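You operate a simulated robot arm through the tools that you are given. There is no shell and no other tool.

The job below is to be done with a simulated robot arm. You get a single attempt, and the scene is never put back.

TASK
Put things in order on the supply top. At the end: the orange corner stands where the teal rag stood; the purple corner stands where the white foam stood; the teal rag is on the grey thin board; the pink sensor box stands where the purple corner stood; the white foam stands where the orange corner stood; whatever was shut is shut again. Leave all else as you found it, and nothing knocked over.

It is judged by the outcome, as a careful person would: the job done as asked, and still so three seconds after it is handed in. It fails if anything else is knocked over, pushed out of place, dropped, spilled or broken.

THE ROBOT
A 7-joint arm with a two-finger gripper, fixed in place. Base frame: the origin is at the foot of the arm, x ahead of it, y to its left, z up; the work surface is at about z = 860. Readings come in mm, degrees, newtons and seconds.
With the tool pointing down near the work surface it reaches from about 340 to 720 mm from the base axis. Its first joint turns from -66.0 to 66.0 degrees. Payload 2.45 kg.
Tool frame: the origin (TCP) lies between the finger pads and is the grasp point; the fingertips stand 26 mm ahead of it; z points along the fingers, y is the line along which they close. The gripper opens to 96 mm. The gripper's body begins 69 mm behind the TCP.
Orientation is that of the tool frame in the base frame, as a unit quaternion [w, x, y, z]. With the fingers straight down and closing along the base's y, the tool's x points along the base's -x, its y along +y and its z along -z.

THE INTERFACE
- The arm moves only by the tool move_arm. Its argument "series" is a list of rows, each a list of 7 numbers: the turn, a rotation vector about the base's x, y, z in degrees, then the shift along the base's x, y, z in mm, then the closure in counts, from 0 (fully open) to 255 (shut). In form: [[wx, wy, wz, x, y, z, hand], ...]. A call has 1 to 20 rows; each row shifts and turns the commanded pose from where the row before left it. A row lasts 0.2 s, in which the tool goes at most 50 mm and 8.6 degrees; a call with a longer step from one row to the next is refused whole, and so is a gripper value outside its range. A pose out of reach is approached as far as the arm can. The call stops where the force on the tool passes 40 N (or 10 N more than at its start, if that is more) or the arm is blocked; 0.2 s more then pass. Each finger halts on what it meets, pressing with about 28 N; the grip force reading is that of the motor and also rises with nothing between the fingers. The clock runs only during rows and for 0.2 s after the last one: add rows that do not move to give the fingers time. The reply holds the time, the measured pose of the TCP, the force on the tool along the base axes, the opening and the grip force, in the units named above and with some noise, with the torque about the TCP (base axes, N m) and any sound that the robot's microphone picked up, and new pictures: "views" is both (left out), scene, wrist or none.
- Cameras (640 x 400 px; columns grow to the right, rows downward): "scene" is fixed at [163.9, -401.3, 1405.4]; the picture's right is [0.74, -0.68, 0.00], its down [-0.50, -0.54, -0.67] and it looks along [0.46, 0.50, -0.74] (base axes); focal length 251 px, centre (320, 200). "wrist" rides on the gripper at [82, 3, -98] in the tool frame; the picture's right is [-0.04, 1.00, 0.00], its down [-0.73, -0.03, -0.68] and it looks along [-0.68, -0.03, 0.73] (tool axes); focal length 256 px, centre (320, 200). There is no depth. A picture from a camera that has moved, and an enlarged one, comes with that camera's place and axes in the base frame and with its lens.
- enlarge(camera, box): a new picture of the part [left, top, right, bottom] of that camera's present view, enlarged. It takes no simulated time.
- sign_off(): hands the job in; it is judged then, once.

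Nothing tells you positions but the pictures and the camera data. Unless the task says otherwise, let go and move clear before handing in.

The tools are called after "Request:" as name(argument=value, ...) on one line, values as JSON. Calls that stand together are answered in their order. move_arm: Moves the arm, as the interface text tells. Its arguments: {"type":"object","properties":{"series":{"type":"array"},"views":{"type":"string","enum":["both","scene","wrist","none"]}},"required":["series"]} The other tools are called the same way: enlarge (camera, box) takes an enlarged picture of a part of a camera's view; sign_off () hands the job in.

At the start:

```text
time: 0.0
tool_pos: [380.5, 2.0, 1169.0]
orientation: [0.001, 0.0, 1.0, 0.0]
force: [-0.3, -0.4, -0.6]
moment: [0.01, 0.0, -0.01]
grip_width: 95.9
grasp_force: 0.0
```

scene: 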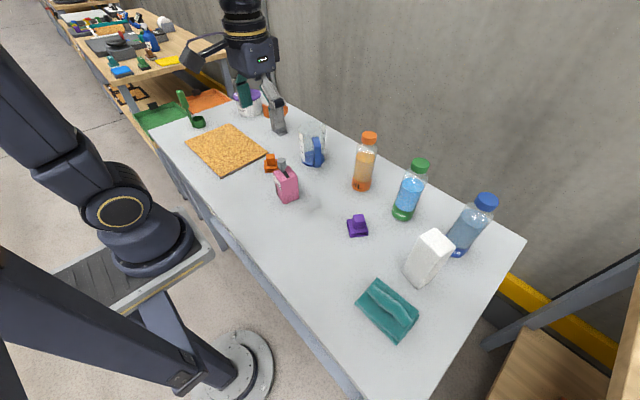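
wrist: 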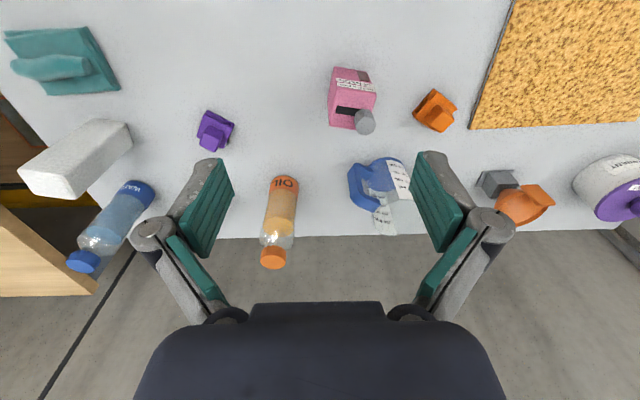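

I see a white work table with a cork-like board, orange corner, pink sensor box, purple corner, white foam, teal rag, and bottles. I need a closer look before moving, to identify the "grey thin board" and measure positions.

Request:
enlarge(camera="scene", box=[140, 60, 340, 220])

Request:
enlarge(camera="scene", box=[320, 120, 540, 360])

Request:
enlarge(camera="wrist", box=[300, 0, 640, 240])

Request:
enlarge(camera="wrist", box=[0, 0, 320, 280])

Request:
enlarge(camera="scene", box=[40, 0, 240, 140])

```text
2.50 times, centred on (240, 140) of scene
camera zoom: at [163.9, -401.3, 1405.4], right [0.74, -0.68, 0.0], down [-0.5, -0.54, -0.67], along [0.46, 0.5, -0.74], focal length 627 px, centre (520, 350)
```

zoom: 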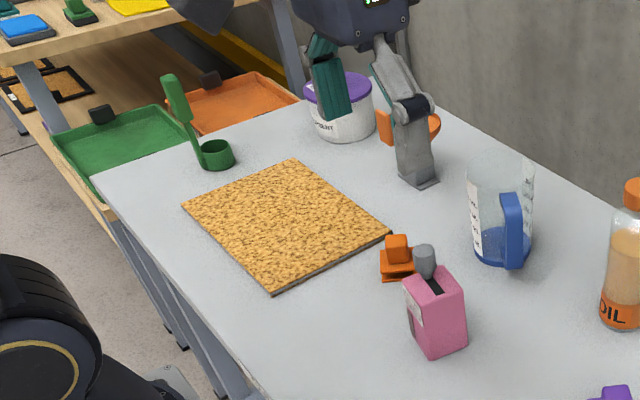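

```text
1.67 times, centred on (430, 240) of scene
camera zoom: at [163.9, -401.3, 1405.4], right [0.74, -0.68, 0.0], down [-0.5, -0.54, -0.67], along [0.46, 0.5, -0.74], focal length 418 px, centre (137, 133)
```

zoom: 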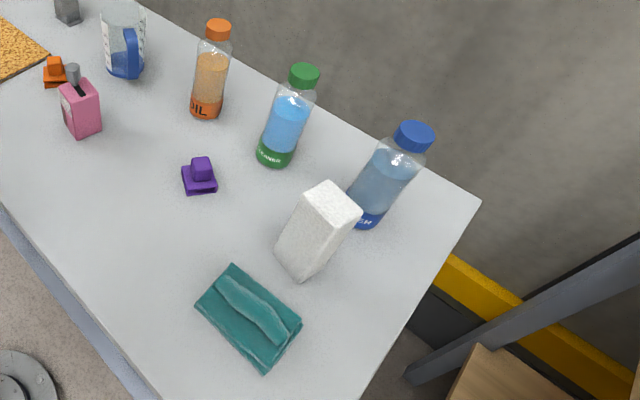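

```text
1.67 times, centred on (470, 120) of wrist
camera zoom: at [299.7, 4.8, 1267.8], right [0.04, 1.0, 0.0], down [0.73, -0.03, 0.68], along [0.68, -0.03, -0.73], focal length 427 px, centre (70, 333)
```

zoom: 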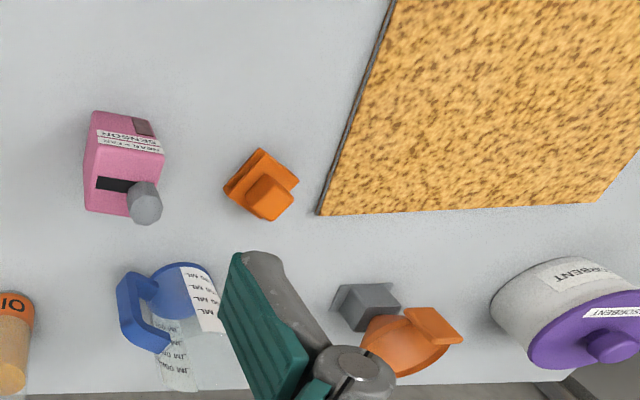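

```text
1.43 times, centred on (160, 140) of wrist
camera zoom: at [299.7, 4.8, 1267.8], right [0.04, 1.0, 0.0], down [0.73, -0.03, 0.68], along [0.68, -0.03, -0.73], focal length 366 px, centre (549, 286)
```

zoom: 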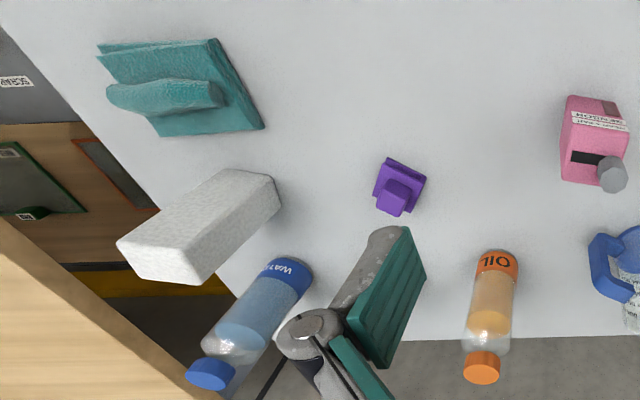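

```text
2.86 times, centred on (140, 70) of scene
camera zoom: at [163.9, -401.3, 1405.4], right [0.74, -0.68, 0.0], down [-0.5, -0.54, -0.67], along [0.46, 0.5, -0.74], focal length 716 px, centre (834, 571)
```

zoom: 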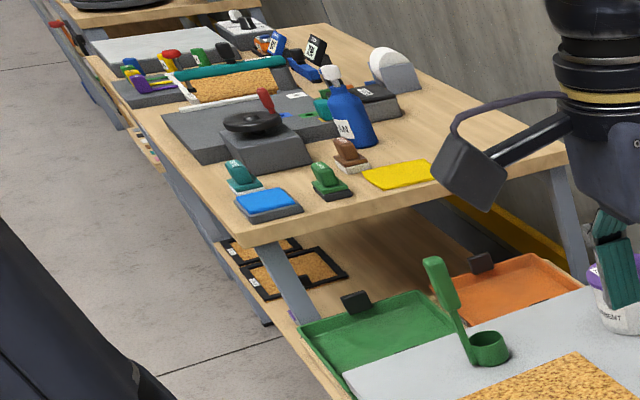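

The table is white. From left to right along y I place the cork-topped board (grey edges, ~[427,382]), orange corner (~[481,186]), pink box (~[444,49]), purple corner (~[504,-183]), white foam (~[495,-360]) and teal rag (~[397,-360]). The plan needs no parking: rag→board, orange→rag spot, foam→orange spot, purple→foam spot, pink→purple spot. First I move over to the rag for a closer look.

Request:
move_arm(series=[[0, 0, 0, 0, -45, 0, 0], [0, 0, 0, 0, -45, 0, 0], [0, 0, 0, 0, -45, 0, 0], [0, 0, 0, 0, -45, 0, 0], [0, 0, 0, 0, -45, 0, 0], [0, 0, 0, 0, -45, 0, 0], [0, 0, 0, 0, -45, 0, 0], [0, 0, 0, -10, -45, 0, 0], [0, 0, 0, -10, 0, -30, 0], [0, 0, 0, 0, 0, -30, 0], [0, 0, 0, 0, 0, 0, 0]])

```text
time: 2.4
tool_pos: [360.4, -357.1, 1106.1]
orientation: [0.0, -0.001, 1.0, 0.0]
force: [-0.3, 0.0, -0.6]
moment: [-0.01, 0.01, -0.01]
grip_width: 96.2
grasp_force: 0.0
camera wrist: at [278.8, -353.3, 1206.0], right [0.04, 1.0, 0.0], down [0.73, -0.03, 0.68], along [0.68, -0.03, -0.73], focal length 256 px, centre (320, 200)
```

scene: 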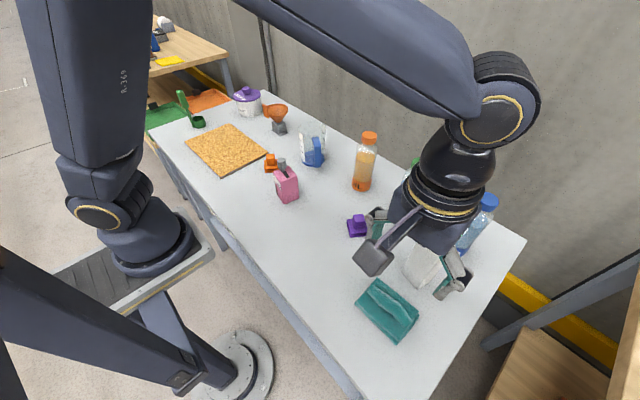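
wrist: 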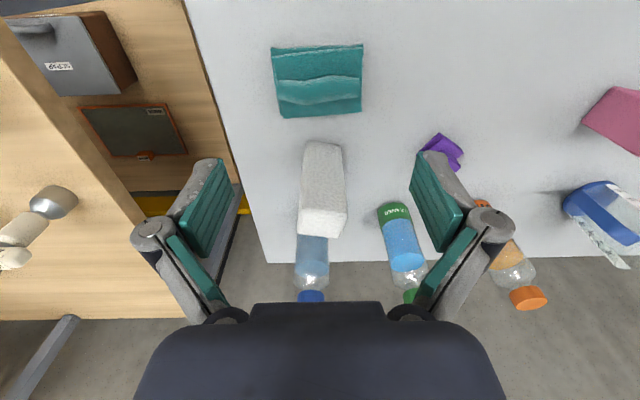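

The rag is now well in view under the hand, with the foam just beyond it; I'll enlarge both to measure their outlines.

Request:
enlarge(camera="wrist", box=[240, 20, 400, 120])

Request:
enlarge(camera="wrist", box=[270, 130, 430, 310])

Request:
enlarge(camera="scene", box=[340, 220, 480, 350])

Request:
enlarge(camera="wrist", box=[400, 60, 640, 210])

```text
4.00 times, centred on (320, 70) of wrist
camera zoom: at [278.8, -353.3, 1206.0], right [0.04, 1.0, 0.0], down [0.73, -0.03, 0.68], along [0.68, -0.03, -0.73], focal length 1024 px, centre (320, 720)
```

zoom: 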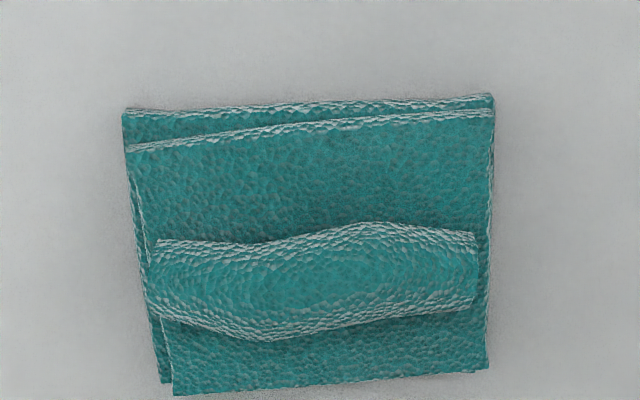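

```text
2.22 times, centred on (350, 220) of wrist
camera zoom: at [278.8, -353.3, 1206.0], right [0.04, 1.0, 0.0], down [0.73, -0.03, 0.68], along [0.68, -0.03, -0.73], focal length 569 px, centre (253, 156)
```

zoom: 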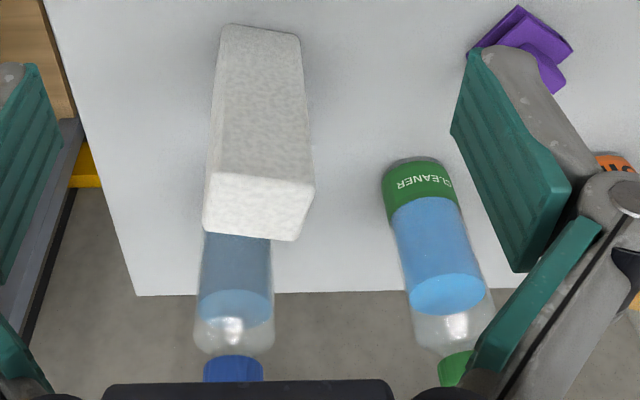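

```text
3.08 times, centred on (410, 285) of scene
camera zoom: at [163.9, -401.3, 1405.4], right [0.74, -0.68, 0.0], down [-0.5, -0.54, -0.67], along [0.46, 0.5, -0.74], focal length 772 px, centre (43, -62)
```

zoom: 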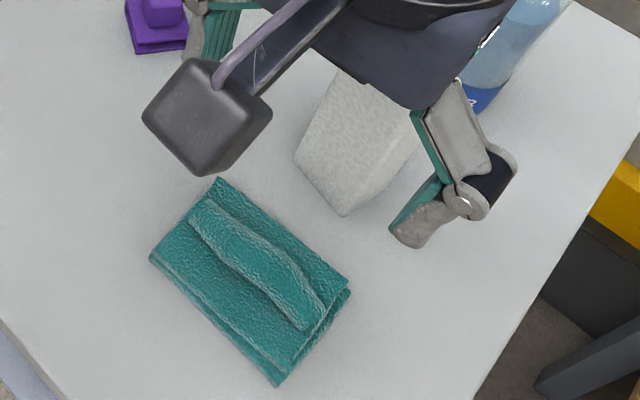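

```text
2.67 times, centred on (520, 135) of wrist
camera zoom: at [278.8, -353.3, 1206.0], right [0.04, 1.0, 0.0], down [0.73, -0.03, 0.68], along [0.68, -0.03, -0.73], focal length 683 px, centre (-213, 373)
```

zoom: 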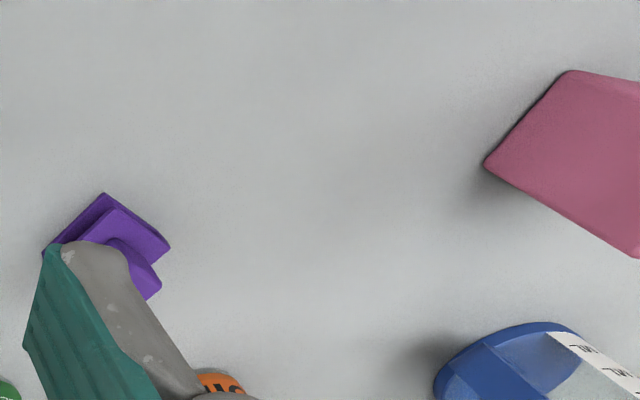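

The rag lies about x 349–435, y −413 to −304, with its ridge running along y at x≈394. The foam is a ~50×46×143 mm block standing at about [507,−358]. I'll turn the hand 90° so it closes across the ridge, and come lower for another look.

Request:
move_arm(series=[[0, 0, -8.2, 3, 0, -6, 0], [0, 0, -8.2, 3, 0, -6, 0], [0, 0, -8.2, 3, 0, -6, 0], [0, 0, -8.2, 3, 0, -6, 0], [0, 0, -8.2, 3, 0, -6, 0], [0, 0, -8.2, 3, 0, -6, 0], [0, 0, -8.2, 3, 0, -6, 60], [0, 0, -8.2, 3, 0, -6, 80], [0, 0, -8.2, 3, 0, -6, 80], [0, 0, -8.2, 3, 0, -6, 80], [0, 0, -8, 3, 0, -6, 80], [0, 0, 0, 0, 0, 0, 80]])

```text
time: 5.0
tool_pos: [395.8, -357.4, 1042.4]
orientation: [0.0, 0.707, 0.707, 0.0]
force: [-0.1, -0.9, 0.1]
moment: [-0.01, 0.01, -0.01]
grip_width: 65.9
grasp_force: 0.1
camera wrist: at [398.5, -276.2, 1141.7], right [1.0, -0.04, 0.0], down [-0.03, -0.73, 0.68], along [-0.03, -0.68, -0.73], focal length 256 px, centre (320, 200)
```

scene: 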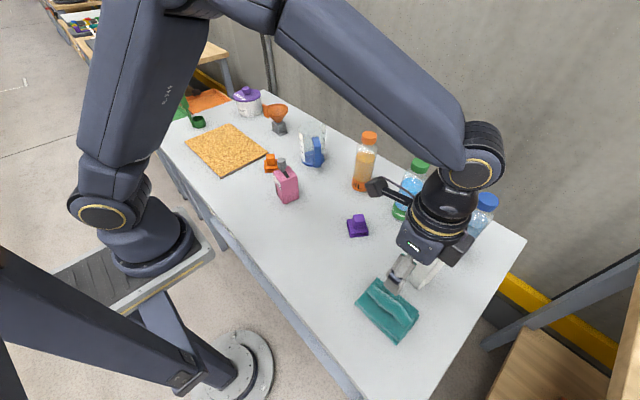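
wrist: 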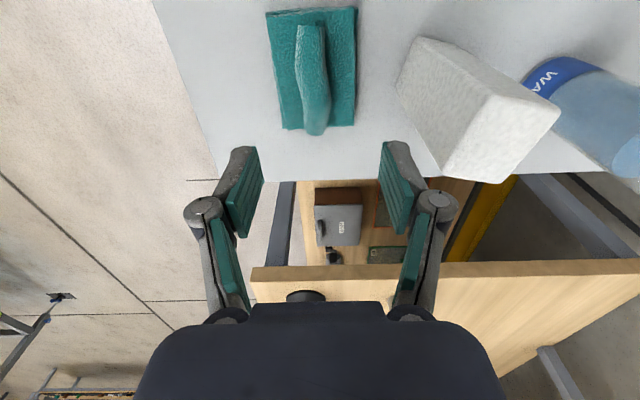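

The hand now closes along x over the rag. I'll enlarge the rag view to locate the ridge before descending.

Request:
enlarge(camera="wrist", box=[240, 0, 400, 150])

Request:
enlarge(camera="scene", box=[340, 220, 460, 350])

```text
2.67 times, centred on (320, 75) of wrist
camera zoom: at [398.5, -276.2, 1141.7], right [1.0, -0.04, 0.0], down [-0.03, -0.73, 0.68], along [-0.03, -0.68, -0.73], focal length 683 px, centre (320, 533)
```

zoom: 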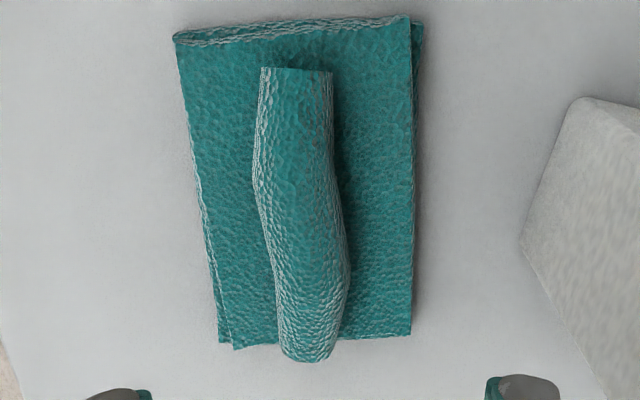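

```text
3.08 times, centred on (400, 285) of scene
camera zoom: at [163.9, -401.3, 1405.4], right [0.74, -0.68, 0.0], down [-0.5, -0.54, -0.67], along [0.46, 0.5, -0.74], focal length 772 px, centre (74, -62)
```

zoom: 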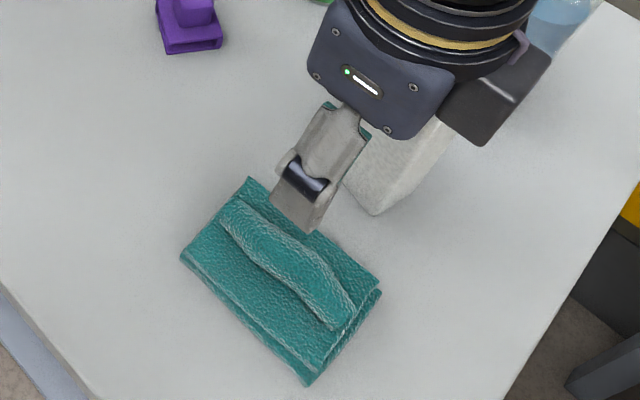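

The ridge is a roll about 25 mm wide centred at x≈392, with its top near z≈890. I'll descend with the fingers straddling it, staying just above the rag's flat part.

Request:
move_arm(series=[[0, 0, 0, -2, -1, -30, 80], [0, 0, 0, -2, -1, -30, 80], [0, 0, 0, 0, 0, -30, 80], [0, 0, 0, 0, 0, -25, 80], [0, 0, 0, 0, 0, -15, 80], [0, 0, 0, 0, 0, 0, 80]])

```text
time: 6.4
tool_pos: [390.8, -360.6, 911.5]
orientation: [0.001, 0.706, 0.708, 0.0]
force: [-0.6, 0.3, 0.3]
moment: [0.01, -0.02, -0.01]
grip_width: 65.8
grasp_force: 0.0
camera wrist: at [393.4, -279.3, 1010.3], right [1.0, -0.04, 0.0], down [-0.03, -0.73, 0.68], along [-0.03, -0.68, -0.73], focal length 256 px, centre (320, 200)
```

scene: 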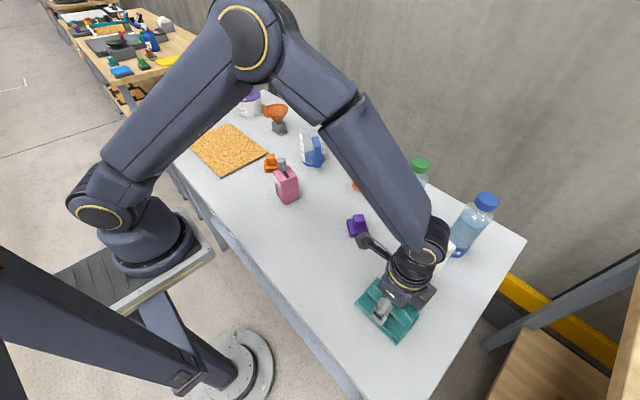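
wrist: 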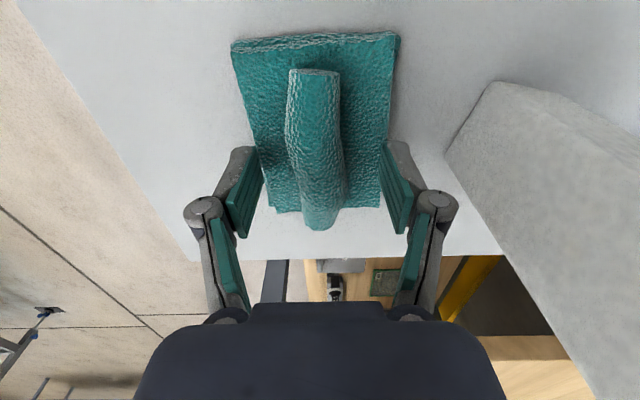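

The fingers straddle the ridge, whose centre sits about 4 mm toward −x of mid-grip. I'll shift by that, lower ~13 mm, and close.

Request:
move_arm(series=[[0, 0, 0, -4, 0, -5, 80], [0, 0, 0, 0, 0, -5, 80], [0, 0, 0, 0, 0, -4, 80], [0, 0, 0, 0, 0, 0, 80]], views="wrist")

```text
time: 7.4
tool_pos: [384.2, -359.8, 898.8]
orientation: [0.002, 0.706, 0.708, 0.001]
force: [-3.3, 5.8, 24.5]
moment: [0.18, 0.13, -0.04]
grip_width: 69.4
grasp_force: 11.8
camera wrist: at [388.8, -278.6, 998.8], right [1.0, -0.04, 0.0], down [-0.03, -0.73, 0.68], along [-0.03, -0.68, -0.73], focal length 256 px, centre (320, 200)
```

wrist: 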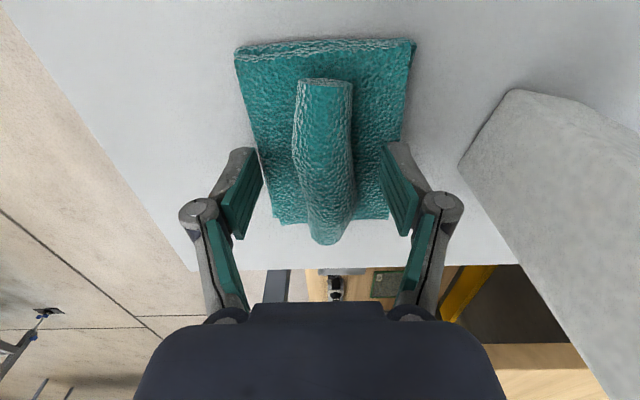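

Upward force of 24 N says the fingertips touch the rag's flat part, so its top is near z≈873. I'll lift 4 mm and then close on the ridge.

Request:
move_arm(series=[[0, 0, 0, 0, 0, 4, 80], [0, 0, 0, 0, 0, 1, 80], [0, 0, 0, 0, 0, 0, 130], [0, 0, 0, 0, 0, 0, 170], [0, 0, 0, 0, 0, 0, 220], [0, 0, 0, 0, 0, 0, 255], [0, 0, 0, 0, 0, 0, 255], [0, 0, 0, 0, 0, 0, 255]], views="wrist")

```text
time: 9.2
tool_pos: [388.0, -360.8, 906.2]
orientation: [0.005, 0.707, 0.708, 0.001]
force: [13.0, -2.0, 34.8]
moment: [-0.13, -0.32, -0.15]
grip_width: 25.1
grasp_force: 28.0
camera wrist: at [391.1, -279.6, 1004.7], right [1.0, -0.04, 0.01], down [-0.03, -0.73, 0.68], along [-0.02, -0.68, -0.73], focal length 256 px, centre (320, 200)
```

wrist: 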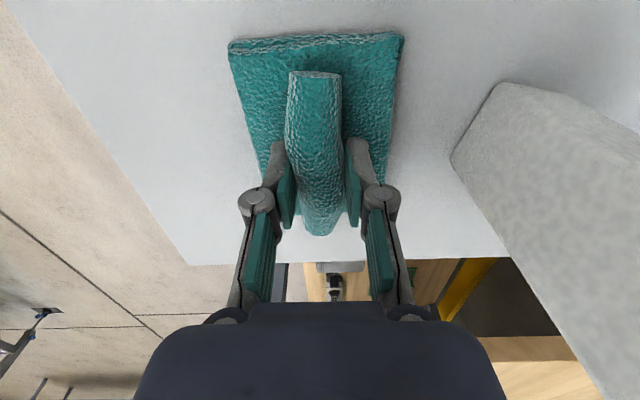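

The ridge is held (25 mm). Now lift gently straight up to check the hold.

Request:
move_arm(series=[[0, 0, 0, 0, 0, 4, 255], [0, 0, 0, 0, 0, 8, 255], [0, 0, 0, 0, 0, 15, 255], [0, 0, 0, 0, 0, 20, 255], [0, 0, 0, 0, 0, 0, 255]])

```text
time: 10.4
tool_pos: [386.5, -361.4, 950.7]
orientation: [0.0, 0.707, 0.708, -0.001]
force: [-0.2, -0.5, 0.2]
moment: [0.0, 0.02, -0.02]
grip_width: 25.2
grasp_force: 27.9
camera wrist: at [389.2, -278.9, 1050.0], right [1.0, -0.04, 0.0], down [-0.03, -0.73, 0.68], along [-0.03, -0.68, -0.73], focal length 256 px, centre (320, 200)
```

scene: 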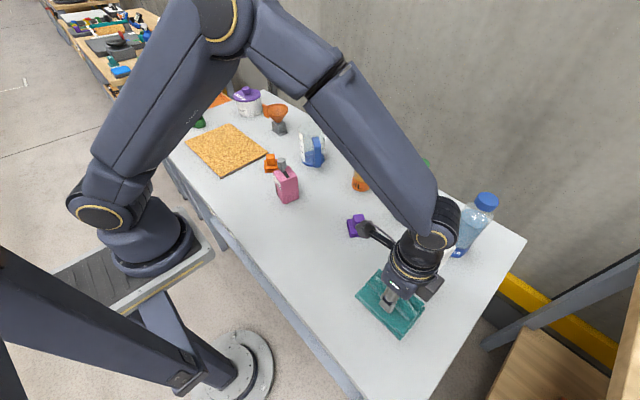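
wrist: 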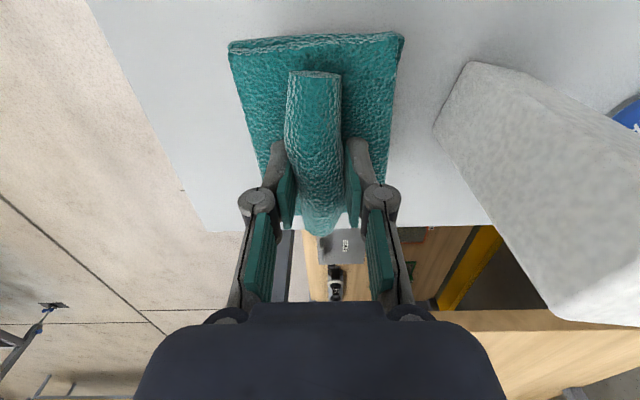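

The rag is lifted cleanly. The board spans roughly x 330–517, y 251–515, so I'll carry the rag high over everything to about [420,380], turning the hand back on the way.

Request:
move_arm(series=[[0, 0, 0, 0, 0, 48, 255], [0, 0, 0, 0, 0, 48, 255], [0, 0, 0, 0, 0, 48, 255], [0, 0, 0, 2, 46, 0, 255], [0, 0, 0, 2, 46, 0, 255], [0, 0, 8.2, 2, 46, 0, 255], [0, 0, 8.2, 2, 46, 0, 255], [0, 0, 8.2, 2, 46, 0, 255], [0, 0, 8.2, 2, 46, 0, 255], [0, 0, 8.2, 2, 46, 0, 255], [0, 0, 8.2, 2, 46, 0, 255], [0, 0, 8.2, 2, 46, 0, 255], [0, 0, 8.2, 2, 46, 0, 255], [0, 0, 8.2, 2, 46, 0, 255], [0, 0, 8.2, 2, 46, 0, 255], [0, 0, 8, 2, 46, 0, 255], [0, 0, 0, 2, 46, 0, 255], [0, 0, 0, 2, 46, 0, 255], [0, 0, 0, 2, 46, 0, 255], [0, 0, 0, 0, 0, 0, 255]])

```text
time: 14.6
tool_pos: [420.0, 377.5, 1096.1]
orientation: [0.0, -0.001, 1.0, -0.001]
force: [-0.5, -0.3, -1.0]
moment: [-0.01, -0.02, -0.02]
grip_width: 24.9
grasp_force: 28.1
camera wrist: at [337.2, 380.4, 1196.0], right [0.04, 1.0, 0.0], down [0.73, -0.03, 0.68], along [0.68, -0.03, -0.73], focal length 256 px, centre (320, 200)
```

scene: 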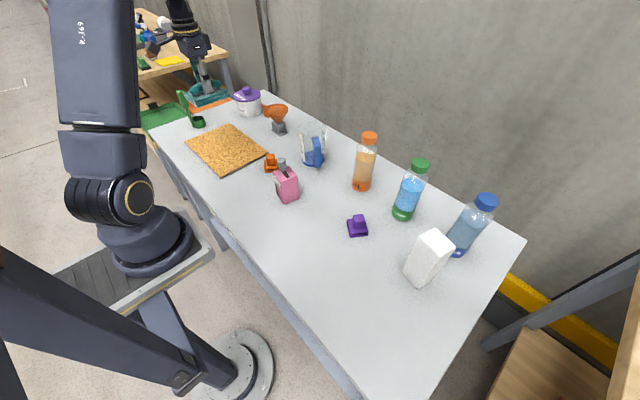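
wrist: 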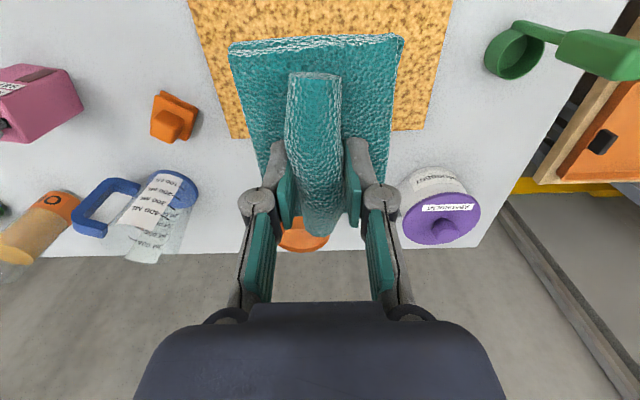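

The rag hangs over the board, whose far edge measures x≈516 and whose y span is 246–519. I'll lower it nearly onto the board centre.

Request:
move_arm(series=[[0, 0, 0, 3, 0, -45, 255], [0, 0, 0, 0, 0, -45, 255], [0, 0, 0, 0, 0, -40, 255], [0, 0, 0, 0, 0, -25, 255], [0, 0, 0, 0, 0, -15, 255], [0, 0, 0, 0, 0, 0, 255]])

```text
time: 16.0
tool_pos: [423.0, 376.8, 925.6]
orientation: [0.0, 0.0, 1.0, 0.0]
force: [0.7, 0.2, -0.4]
moment: [0.03, -0.03, -0.01]
grip_width: 24.5
grasp_force: 28.0
camera wrist: at [340.8, 378.9, 1024.1], right [0.04, 1.0, 0.0], down [0.73, -0.03, 0.68], along [0.68, -0.03, -0.73], focal length 256 px, centre (320, 200)
```

scene: 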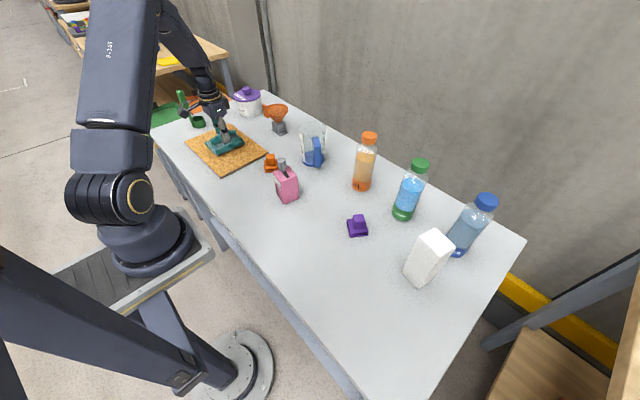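
wrist: 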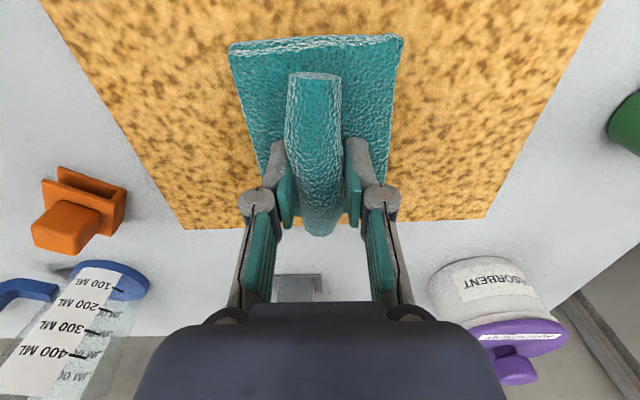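

The rag is just over the board's middle. I'll lower in small steps until contact.

Request:
move_arm(series=[[0, 0, 0, 0, 0, -3, 255], [0, 0, 0, 0, 0, -3, 255], [0, 0, 0, 0, 0, -2, 255], [0, 0, 0, 0, 0, 0, 255]], views="wrist")

```text
time: 17.0
tool_pos: [422.0, 375.9, 916.3]
orientation: [-0.001, -0.001, 1.0, 0.0]
force: [0.2, -1.0, -1.3]
moment: [0.04, -0.01, 0.01]
grip_width: 25.1
grasp_force: 28.5
camera wrist: at [339.7, 379.3, 1016.0], right [0.04, 1.0, 0.0], down [0.73, -0.03, 0.68], along [0.68, -0.03, -0.73], focal length 256 px, centre (320, 200)
```

wrist: 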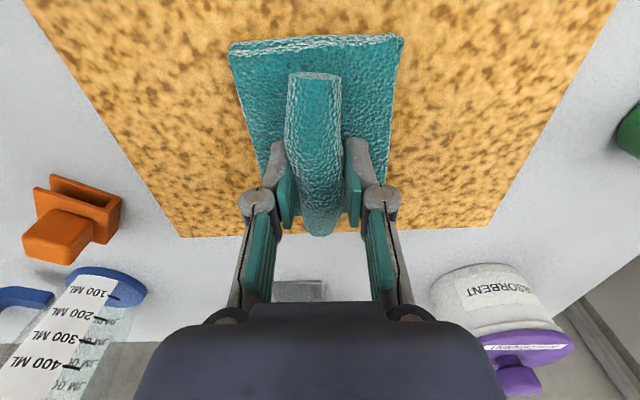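

Request:
move_arm(series=[[0, 0, 0, 0, 0, -2, 255], [0, 0, 0, 0, 0, -2, 255], [0, 0, 0, 0, 0, 0, 255]], views="wrist")

```text
time: 17.8
tool_pos: [421.8, 377.3, 916.2]
orientation: [0.003, -0.001, 1.0, 0.002]
force: [-1.6, -1.2, 8.1]
moment: [-0.11, 0.23, 0.01]
grip_width: 24.8
grasp_force: 28.3
stopped in row 3: the force on the tool passed its limit at 42 N (the readings are from after the stop); the commanded pose is now the measured one
camera wrist: at [340.0, 379.6, 1015.0], right [0.04, 1.0, 0.0], down [0.73, -0.03, 0.68], along [0.68, -0.02, -0.73], focal length 256 px, centre (320, 200)
```

wrist: 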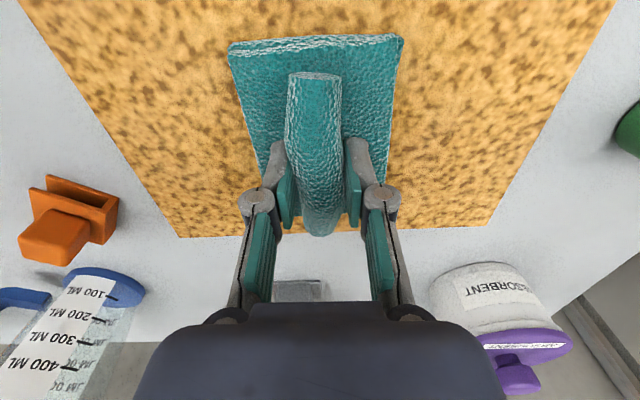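

The rag is down on the board (contact force). I'll open the fingers and rise clear.

Request:
move_arm(series=[[0, 0, 0, 0, 0, 0, 200], [0, 0, 0, 0, 0, 0, 150], [0, 0, 0, 0, 0, 0, 110], [0, 0, 0, 0, 0, 0, 110], [0, 0, 0, 0, 0, 10, 110], [0, 0, 0, 0, 0, 30, 110], [0, 0, 0, 0, 0, 45, 110], [0, 0, 0, 0, 0, 45, 80], [0, 0, 0, 0, 0, 0, 80]])

```text
time: 19.8
tool_pos: [422.6, 377.3, 1043.3]
orientation: [0.002, -0.001, 1.0, 0.002]
force: [-0.4, -0.1, -0.5]
moment: [0.01, 0.0, -0.01]
grip_width: 66.0
grasp_force: 0.0
camera wrist: at [339.7, 379.9, 1143.7], right [0.04, 1.0, 0.0], down [0.73, -0.03, 0.68], along [0.68, -0.02, -0.73], focal length 256 px, centre (320, 200)
```

scene: 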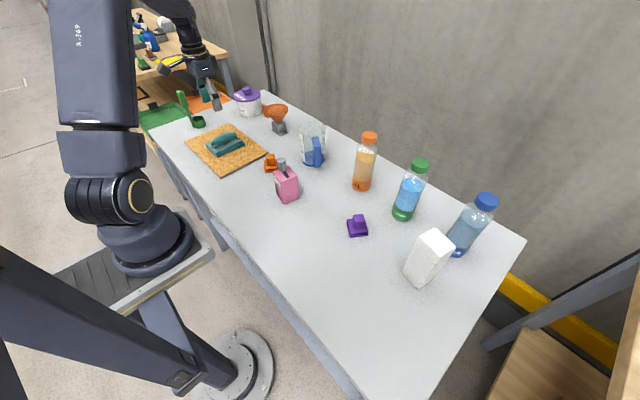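
wrist: 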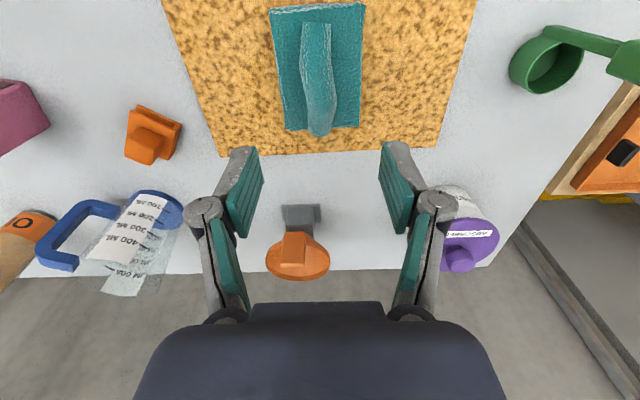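

The rag rests flat in the middle of the board. Next I move over the orange corner (~[481,186]) for a close look.

Request:
move_arm(series=[[0, 0, 0, 4, -48, 0, 80], [0, 0, 0, 4, -48, 0, 80], [0, 0, 0, 4, -48, 0, 80], [0, 0, 0, 5, -47, -20, 80], [0, 0, 0, 0, 0, -23, 80], [0, 0, 0, 0, 0, 0, 80]])

Request:
enlarge(camera="wrist", box=[230, 60, 410, 200])

Request:
enlarge(camera="scene", box=[240, 130, 320, 210])

```text
refused: row 4 steps farther than a row can; nothing moved
```

```text
2.86 times, centred on (320, 130) of wrist
camera zoom: at [339.7, 379.9, 1143.7], right [0.04, 1.0, 0.0], down [0.73, -0.03, 0.68], along [0.68, -0.02, -0.73], focal length 731 px, centre (320, 400)
```

zoom: 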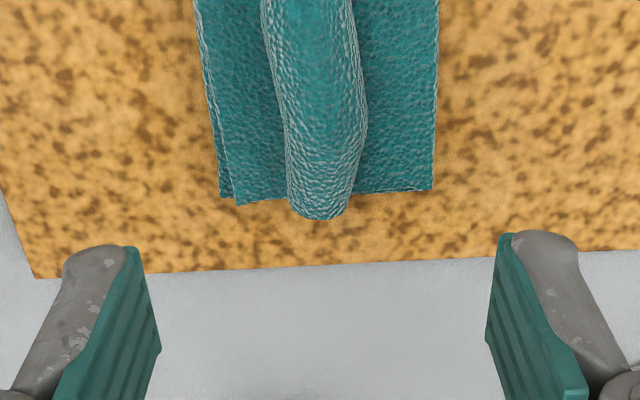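

```text
5.00 times, centred on (280, 170) of scene
camera zoom: at [163.9, -401.3, 1405.4], right [0.74, -0.68, 0.0], down [-0.5, -0.54, -0.67], along [0.46, 0.5, -0.74], focal length 1254 px, centre (520, 350)
```

zoom: 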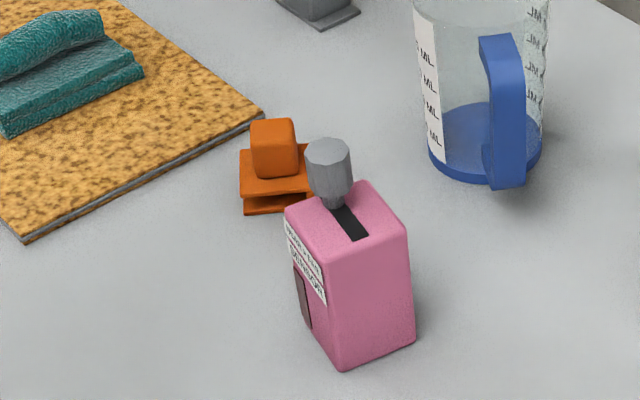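

That call had one over-long step, so nothing moved. I'll redo it in smaller steps.

Request:
move_arm(series=[[0, 0, 0, 4, -45, 0, 80], [0, 0, 0, 4, -45, 0, 80], [0, 0, 0, 4, -45, 0, 80], [0, 0, 0, 5, -45, 0, 80], [0, 0, 0, 0, -11, -20, 80], [0, 0, 0, 0, 0, -23, 80], [0, 0, 0, 0, 0, 0, 80]])

```text
time: 21.4
tool_pos: [438.4, 185.2, 1002.9]
orientation: [0.002, -0.001, 1.0, 0.001]
force: [0.2, 1.1, -0.7]
moment: [0.01, 0.01, -0.02]
grip_width: 65.6
grasp_force: 0.1
camera wrist: at [355.6, 188.8, 1101.5], right [0.04, 1.0, 0.0], down [0.73, -0.03, 0.68], along [0.68, -0.02, -0.73], focal length 256 px, centre (320, 200)
```

scene: 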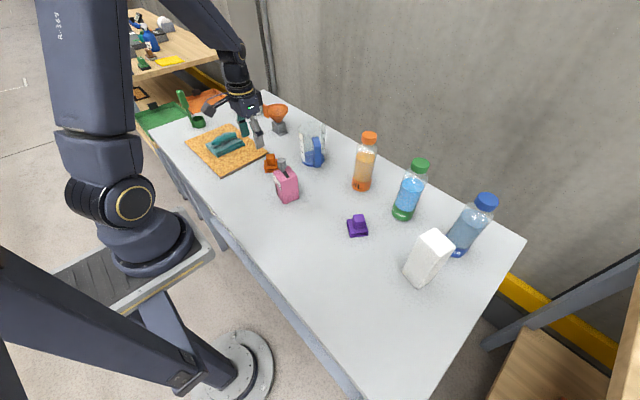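
wrist: 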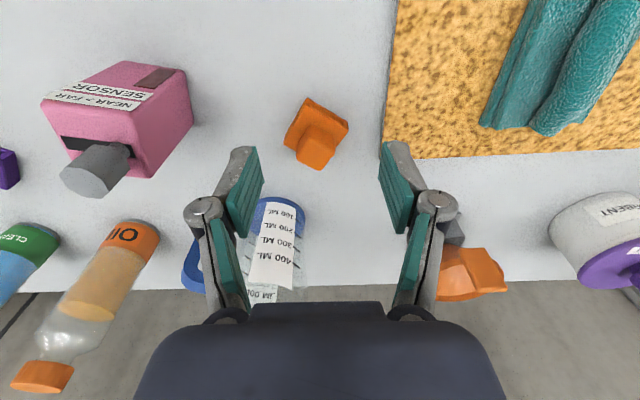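

Request:
enlarge(camera="wrist", box=[270, 85, 370, 180])

Request:
enlarge(camera="scene", box=[255, 145, 295, 180])

Request:
enlarge(camera="wrist", box=[20, 40, 220, 210])

```text
4.21 times, centred on (320, 132) of wrist
camera zoom: at [355.6, 188.8, 1101.5], right [0.04, 1.0, 0.0], down [0.73, -0.03, 0.68], along [0.68, -0.02, -0.73], focal length 1078 px, centre (320, 484)
```

zoom: 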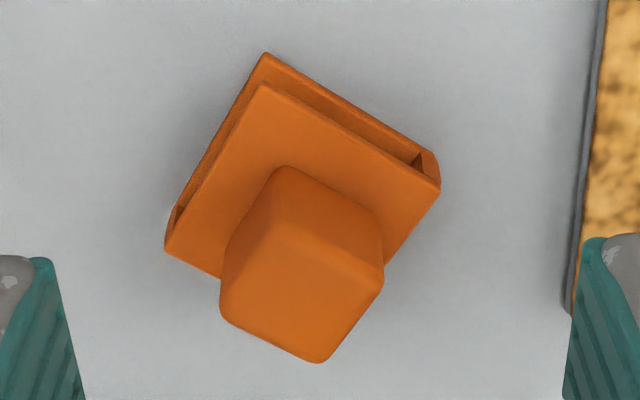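

```text
11.43 times, centred on (275, 162) of scene
camera zoom: at [163.9, -401.3, 1405.4], right [0.74, -0.68, 0.0], down [-0.5, -0.54, -0.67], along [0.46, 0.5, -0.74], focal length 2866 px, centre (834, 629)
```

zoom: 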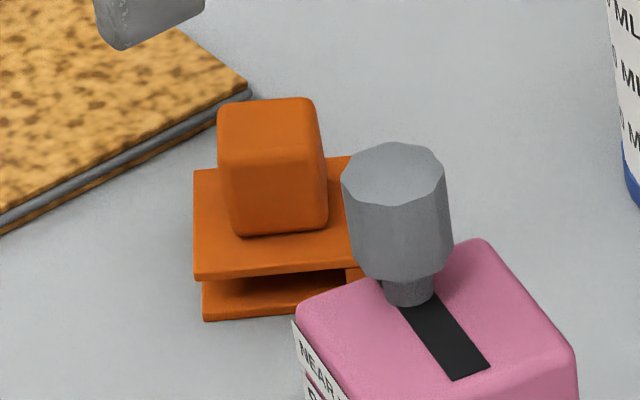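

```text
2.35 times, centred on (120, 125) of wrist
camera zoom: at [355.6, 188.8, 1101.5], right [0.04, 1.0, 0.0], down [0.73, -0.03, 0.68], along [0.68, -0.02, -0.73], focal length 602 px, centre (791, 376)
```

zoom: 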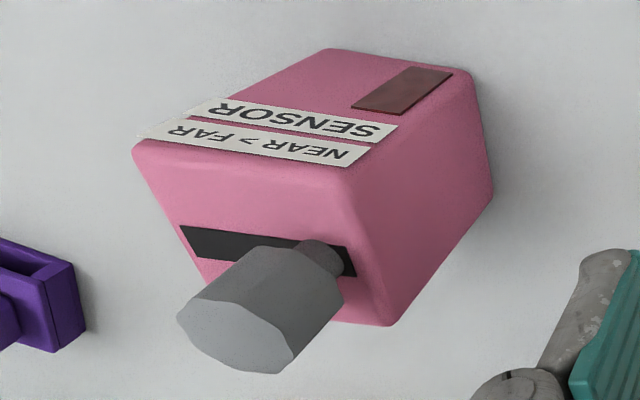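

The orange corner's base plate is ~50 mm square centred near [484,178], its edges turned about −32° and its block top near z≈905. I'll turn the hand −32°, move over it and come down partway.

Request:
move_arm(series=[[0, 0, -8, 11, -1.5, 0, 80], [0, 0, -8, 11, -1.5, 0, 80], [0, 0, -8, 11, -1.5, 0, 80], [0, 0, -8, 11, -1.5, 0, 80], [0, 0, 0, 0, 0, -30, 80], [0, 0, 0, 0, 0, -30, 80], [0, 0, 0, 0, 0, -12, 80], [0, 0, 0, 0, 0, 0, 80]])

```text
time: 23.2
tool_pos: [483.2, 182.4, 929.7]
orientation: [0.002, 0.275, 0.961, 0.001]
force: [-0.6, 0.2, -0.2]
moment: [-0.01, -0.03, -0.01]
grip_width: 65.9
grasp_force: 0.0
camera wrist: at [414.6, 226.9, 1028.7], right [0.56, 0.83, 0.0], down [0.6, -0.41, 0.68], along [0.57, -0.38, -0.73], focal length 256 px, centre (320, 200)
```

scene: 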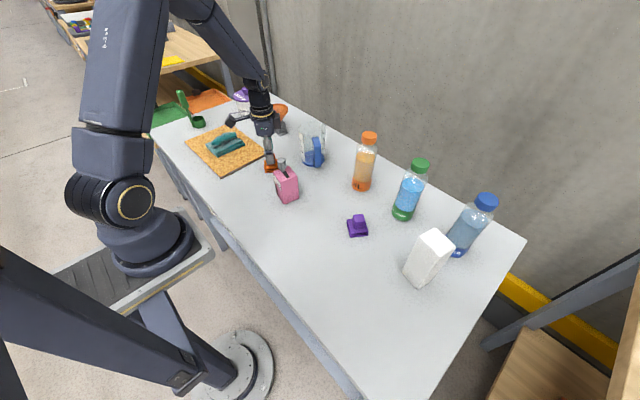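
wrist: 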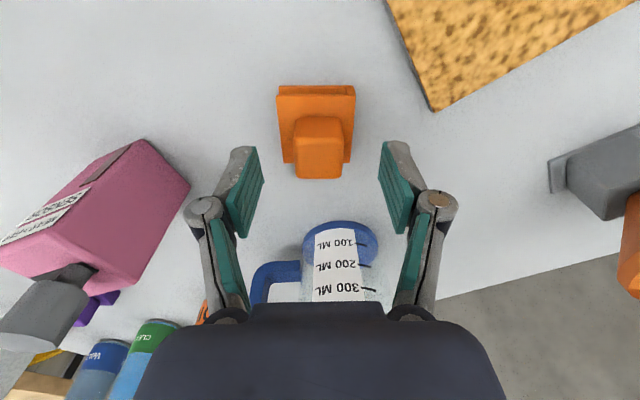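

The hand is well aligned with the block. A quick enlargement to verify centring before the final descent.

Request:
enlarge(camera="wrist", box=[220, 70, 420, 200])

Request:
enlarge(camera="scene", box=[240, 130, 310, 180])

```text
3.08 times, centred on (320, 135) of wrist
camera zoom: at [414.6, 226.9, 1028.7], right [0.56, 0.83, 0.0], down [0.6, -0.41, 0.68], along [0.57, -0.38, -0.73], focal length 788 px, centre (320, 400)
```

zoom: 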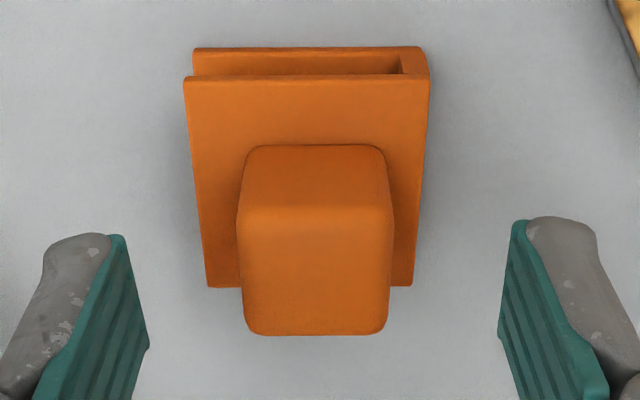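

```text
8.00 times, centred on (275, 155) of scene
camera zoom: at [163.9, -401.3, 1405.4], right [0.74, -0.68, 0.0], down [-0.5, -0.54, -0.67], along [0.46, 0.5, -0.74], focal length 2006 px, centre (680, 560)
```

zoom: 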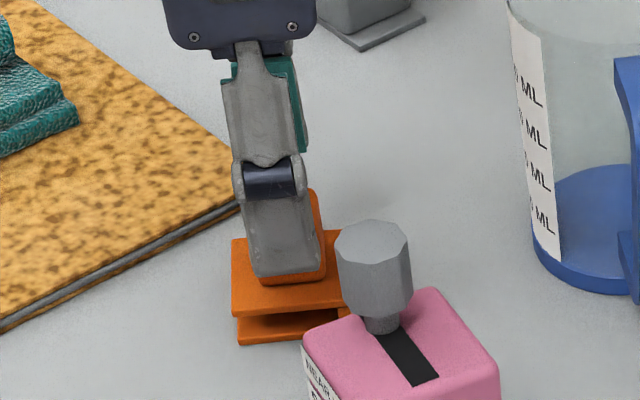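

The block is ~27 mm wide and nicely centred. I'll go down to grip its full height while staying above the plate, then close.

Request:
move_arm(series=[[0, 0, 0, -2.5, 1.5, -8, 80], [0, 0, 0, 0, 0, -7, 80], [0, 0, 0, 0, 0, 0, 110], [0, 0, 0, 0, 0, 0, 150], [0, 0, 0, 0, 0, 0, 190], [0, 0, 0, 0, 0, 0, 230], [0, 0, 0, 0, 0, 0, 255], [0, 0, 0, 0, 0, 0, 255]])

```text
time: 25.0
tool_pos: [481.6, 181.9, 914.5]
orientation: [0.002, 0.275, 0.961, 0.002]
force: [-0.1, 0.2, -0.1]
moment: [0.03, -0.02, 0.0]
grip_width: 26.9
grasp_force: 27.6
camera wrist: at [412.3, 227.7, 1014.1], right [0.56, 0.83, 0.0], down [0.6, -0.41, 0.68], along [0.57, -0.38, -0.73], focal length 256 px, centre (320, 200)
```

scene: 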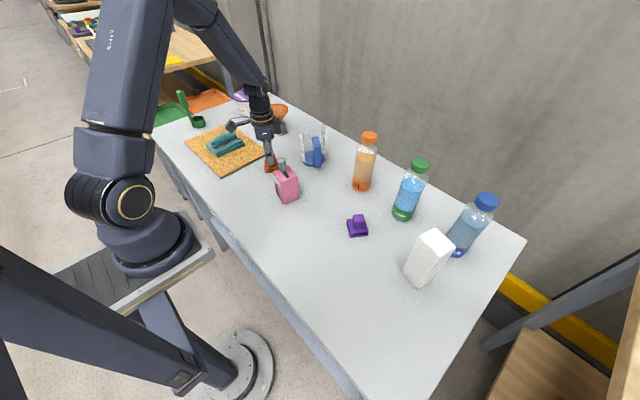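
wrist: 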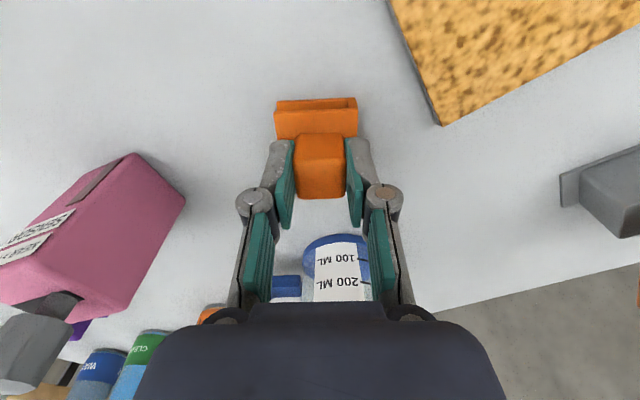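

Good grip on the orange block (26.9 mm) with no side force; its spot centre is about [481,183]. I'll lift and carry it high to the rag's old place at [391,−360].

Request:
move_arm(series=[[0, 0, 0, 0, 0, 8, 255], [0, 0, 0, 0, 0, 20, 255], [0, 0, 0, 0, 0, 45, 255], [0, 0, 0, 0, 0, 45, 255], [0, 0, 0, 0, 0, 45, 255], [0, 0, 0, -7.5, -45.2, 0, 255], [0, 0, 0, -7.5, -45.2, 0, 255], [0, 0, 0, -7.5, -45.2, 0, 255], [0, 0, 0, -7.5, -45.2, 0, 255], [0, 0, 0, -7.5, -45.2, 0, 255], [0, 0, 0, -7.5, -45.2, 0, 255], [0, 0, 0, -7.5, -45.2, 0, 255], [0, 0, 0, -7.5, -45.2, 0, 255], [0, 0, 0, -7.5, -45.2, 0, 255], [0, 0, 0, -7.5, -45.2, 0, 255], [0, 0, 0, -7.5, -45.2, 0, 255], [0, 0, 0, -7.5, -45.2, 0, 255], [0, 0, 0, 0, 0, 0, 255]])

```text
time: 28.8
tool_pos: [390.9, -361.7, 1077.6]
orientation: [0.002, 0.274, 0.962, 0.001]
force: [0.1, 0.0, -0.9]
moment: [0.02, -0.01, -0.02]
grip_width: 26.8
grasp_force: 28.2
camera wrist: at [322.2, -315.1, 1176.0], right [0.56, 0.83, 0.0], down [0.6, -0.41, 0.68], along [0.57, -0.38, -0.73], focal length 256 px, centre (320, 200)
```

scene: 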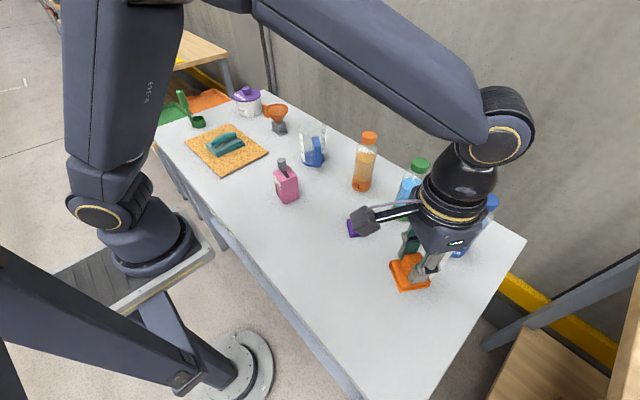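
wrist: 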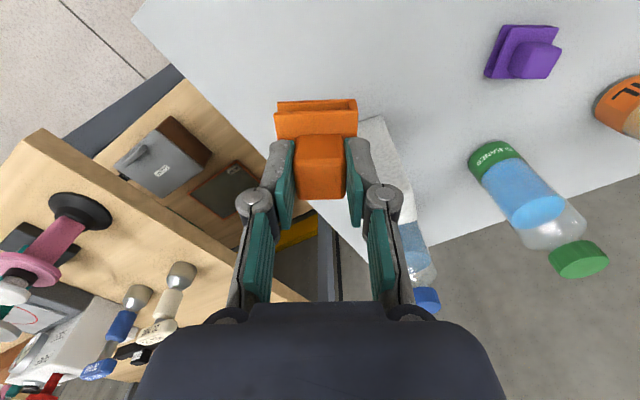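

The corner is over the rag's old spot. Lowering it now to just above the table.

Request:
move_arm(series=[[0, 0, 0, 0.5, 1, -45, 255], [0, 0, 0, 0, 0, -45, 255], [0, 0, 0, 0, 0, -35, 255], [0, 0, 0, 0, 0, -20, 255], [0, 0, 0, 0, 0, -10, 255], [0, 0, 0, 0, 0, -4, 255], [0, 0, 0, 0, 0, 0, 255]])

```text
time: 30.4
tool_pos: [392.4, -360.6, 918.6]
orientation: [0.002, 0.275, 0.961, 0.001]
force: [0.4, 0.2, 0.2]
moment: [0.01, -0.01, 0.02]
grip_width: 26.8
grasp_force: 28.4
camera wrist: at [324.2, -314.5, 1018.1], right [0.56, 0.83, 0.0], down [0.6, -0.41, 0.68], along [0.57, -0.38, -0.73], focal length 256 px, centre (320, 200)
```

scene: 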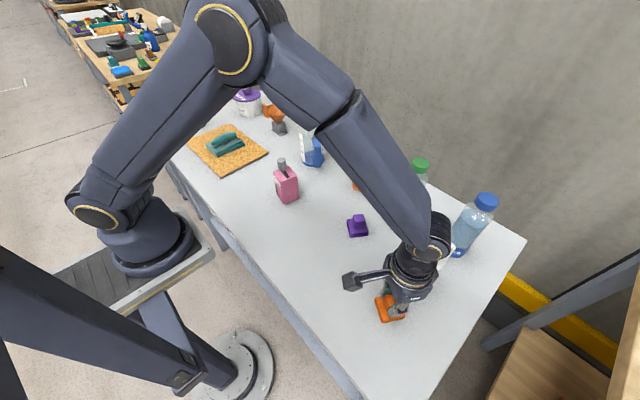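
wrist: 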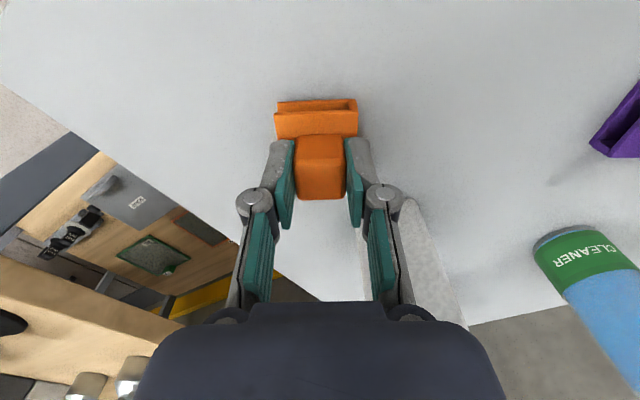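

Request:
move_arm(series=[[0, 0, 0, 0, 0, -2, 255], [0, 0, 0, 0, 0, -2, 255], [0, 0, 0, 0, 0, 0, 255]], views="none")

```text
time: 31.2
tool_pos: [392.3, -359.3, 915.7]
orientation: [0.002, 0.275, 0.961, 0.001]
force: [0.4, 0.9, 0.8]
moment: [-0.07, -0.02, -0.03]
grip_width: 26.8
grasp_force: 27.5
```

Nearly down, with almost no contact force yet. One more small step, checking the force.

Request:
move_arm(series=[[0, 0, 0, 0, 0, -1.5, 255], [0, 0, 0, 0, 0, 0, 255]], views="none")

```text
time: 31.8
tool_pos: [391.0, -359.7, 913.9]
orientation: [0.003, 0.274, 0.962, 0.001]
force: [-2.7, 5.8, 21.2]
moment: [0.17, 0.17, -0.01]
grip_width: 27.0
grasp_force: 28.5
```

Contact is made (21 N up), so the corner stands on the table. I'll open the fingers and rise clear.

Request:
move_arm(series=[[0, 0, 0, 0, 0, 0.5, 220], [0, 0, 0, 0, 0, 0, 170], [0, 0, 0, 0, 0, 0, 120], [0, 0, 0, 0, 0, 0, 100], [0, 0, 0, 0, 0, 10, 100], [0, 0, 0, 0, 0, 30, 100], [0, 0, 0, 0, 0, 45, 80], [0, 0, 0, 0, 0, 45, 80], [0, 0, 0, 0, 0, 45, 80], [0, 0, 0, 0, 0, 0, 80]])

```text
time: 34.0
tool_pos: [391.4, -358.2, 1090.8]
orientation: [0.002, 0.275, 0.961, 0.001]
force: [0.3, 0.2, 0.4]
moment: [-0.01, -0.02, 0.0]
grip_width: 65.9
grasp_force: 0.1
camera wrist: at [323.2, -312.3, 1189.6], right [0.56, 0.83, 0.0], down [0.6, -0.41, 0.68], along [0.56, -0.38, -0.73], focal length 256 px, centre (320, 200)
```

scene: 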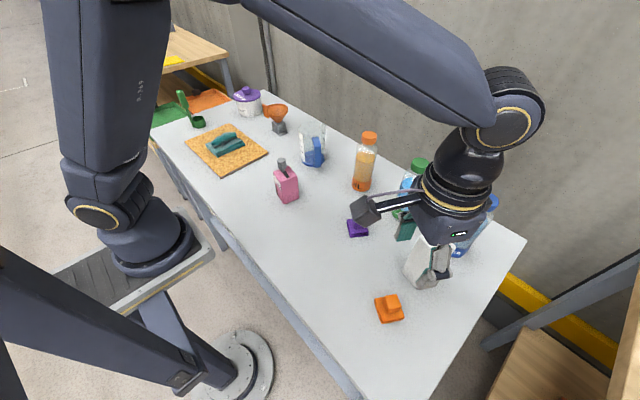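
wrist: 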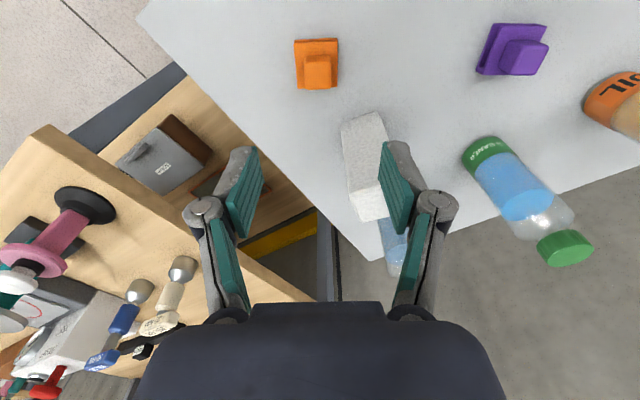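

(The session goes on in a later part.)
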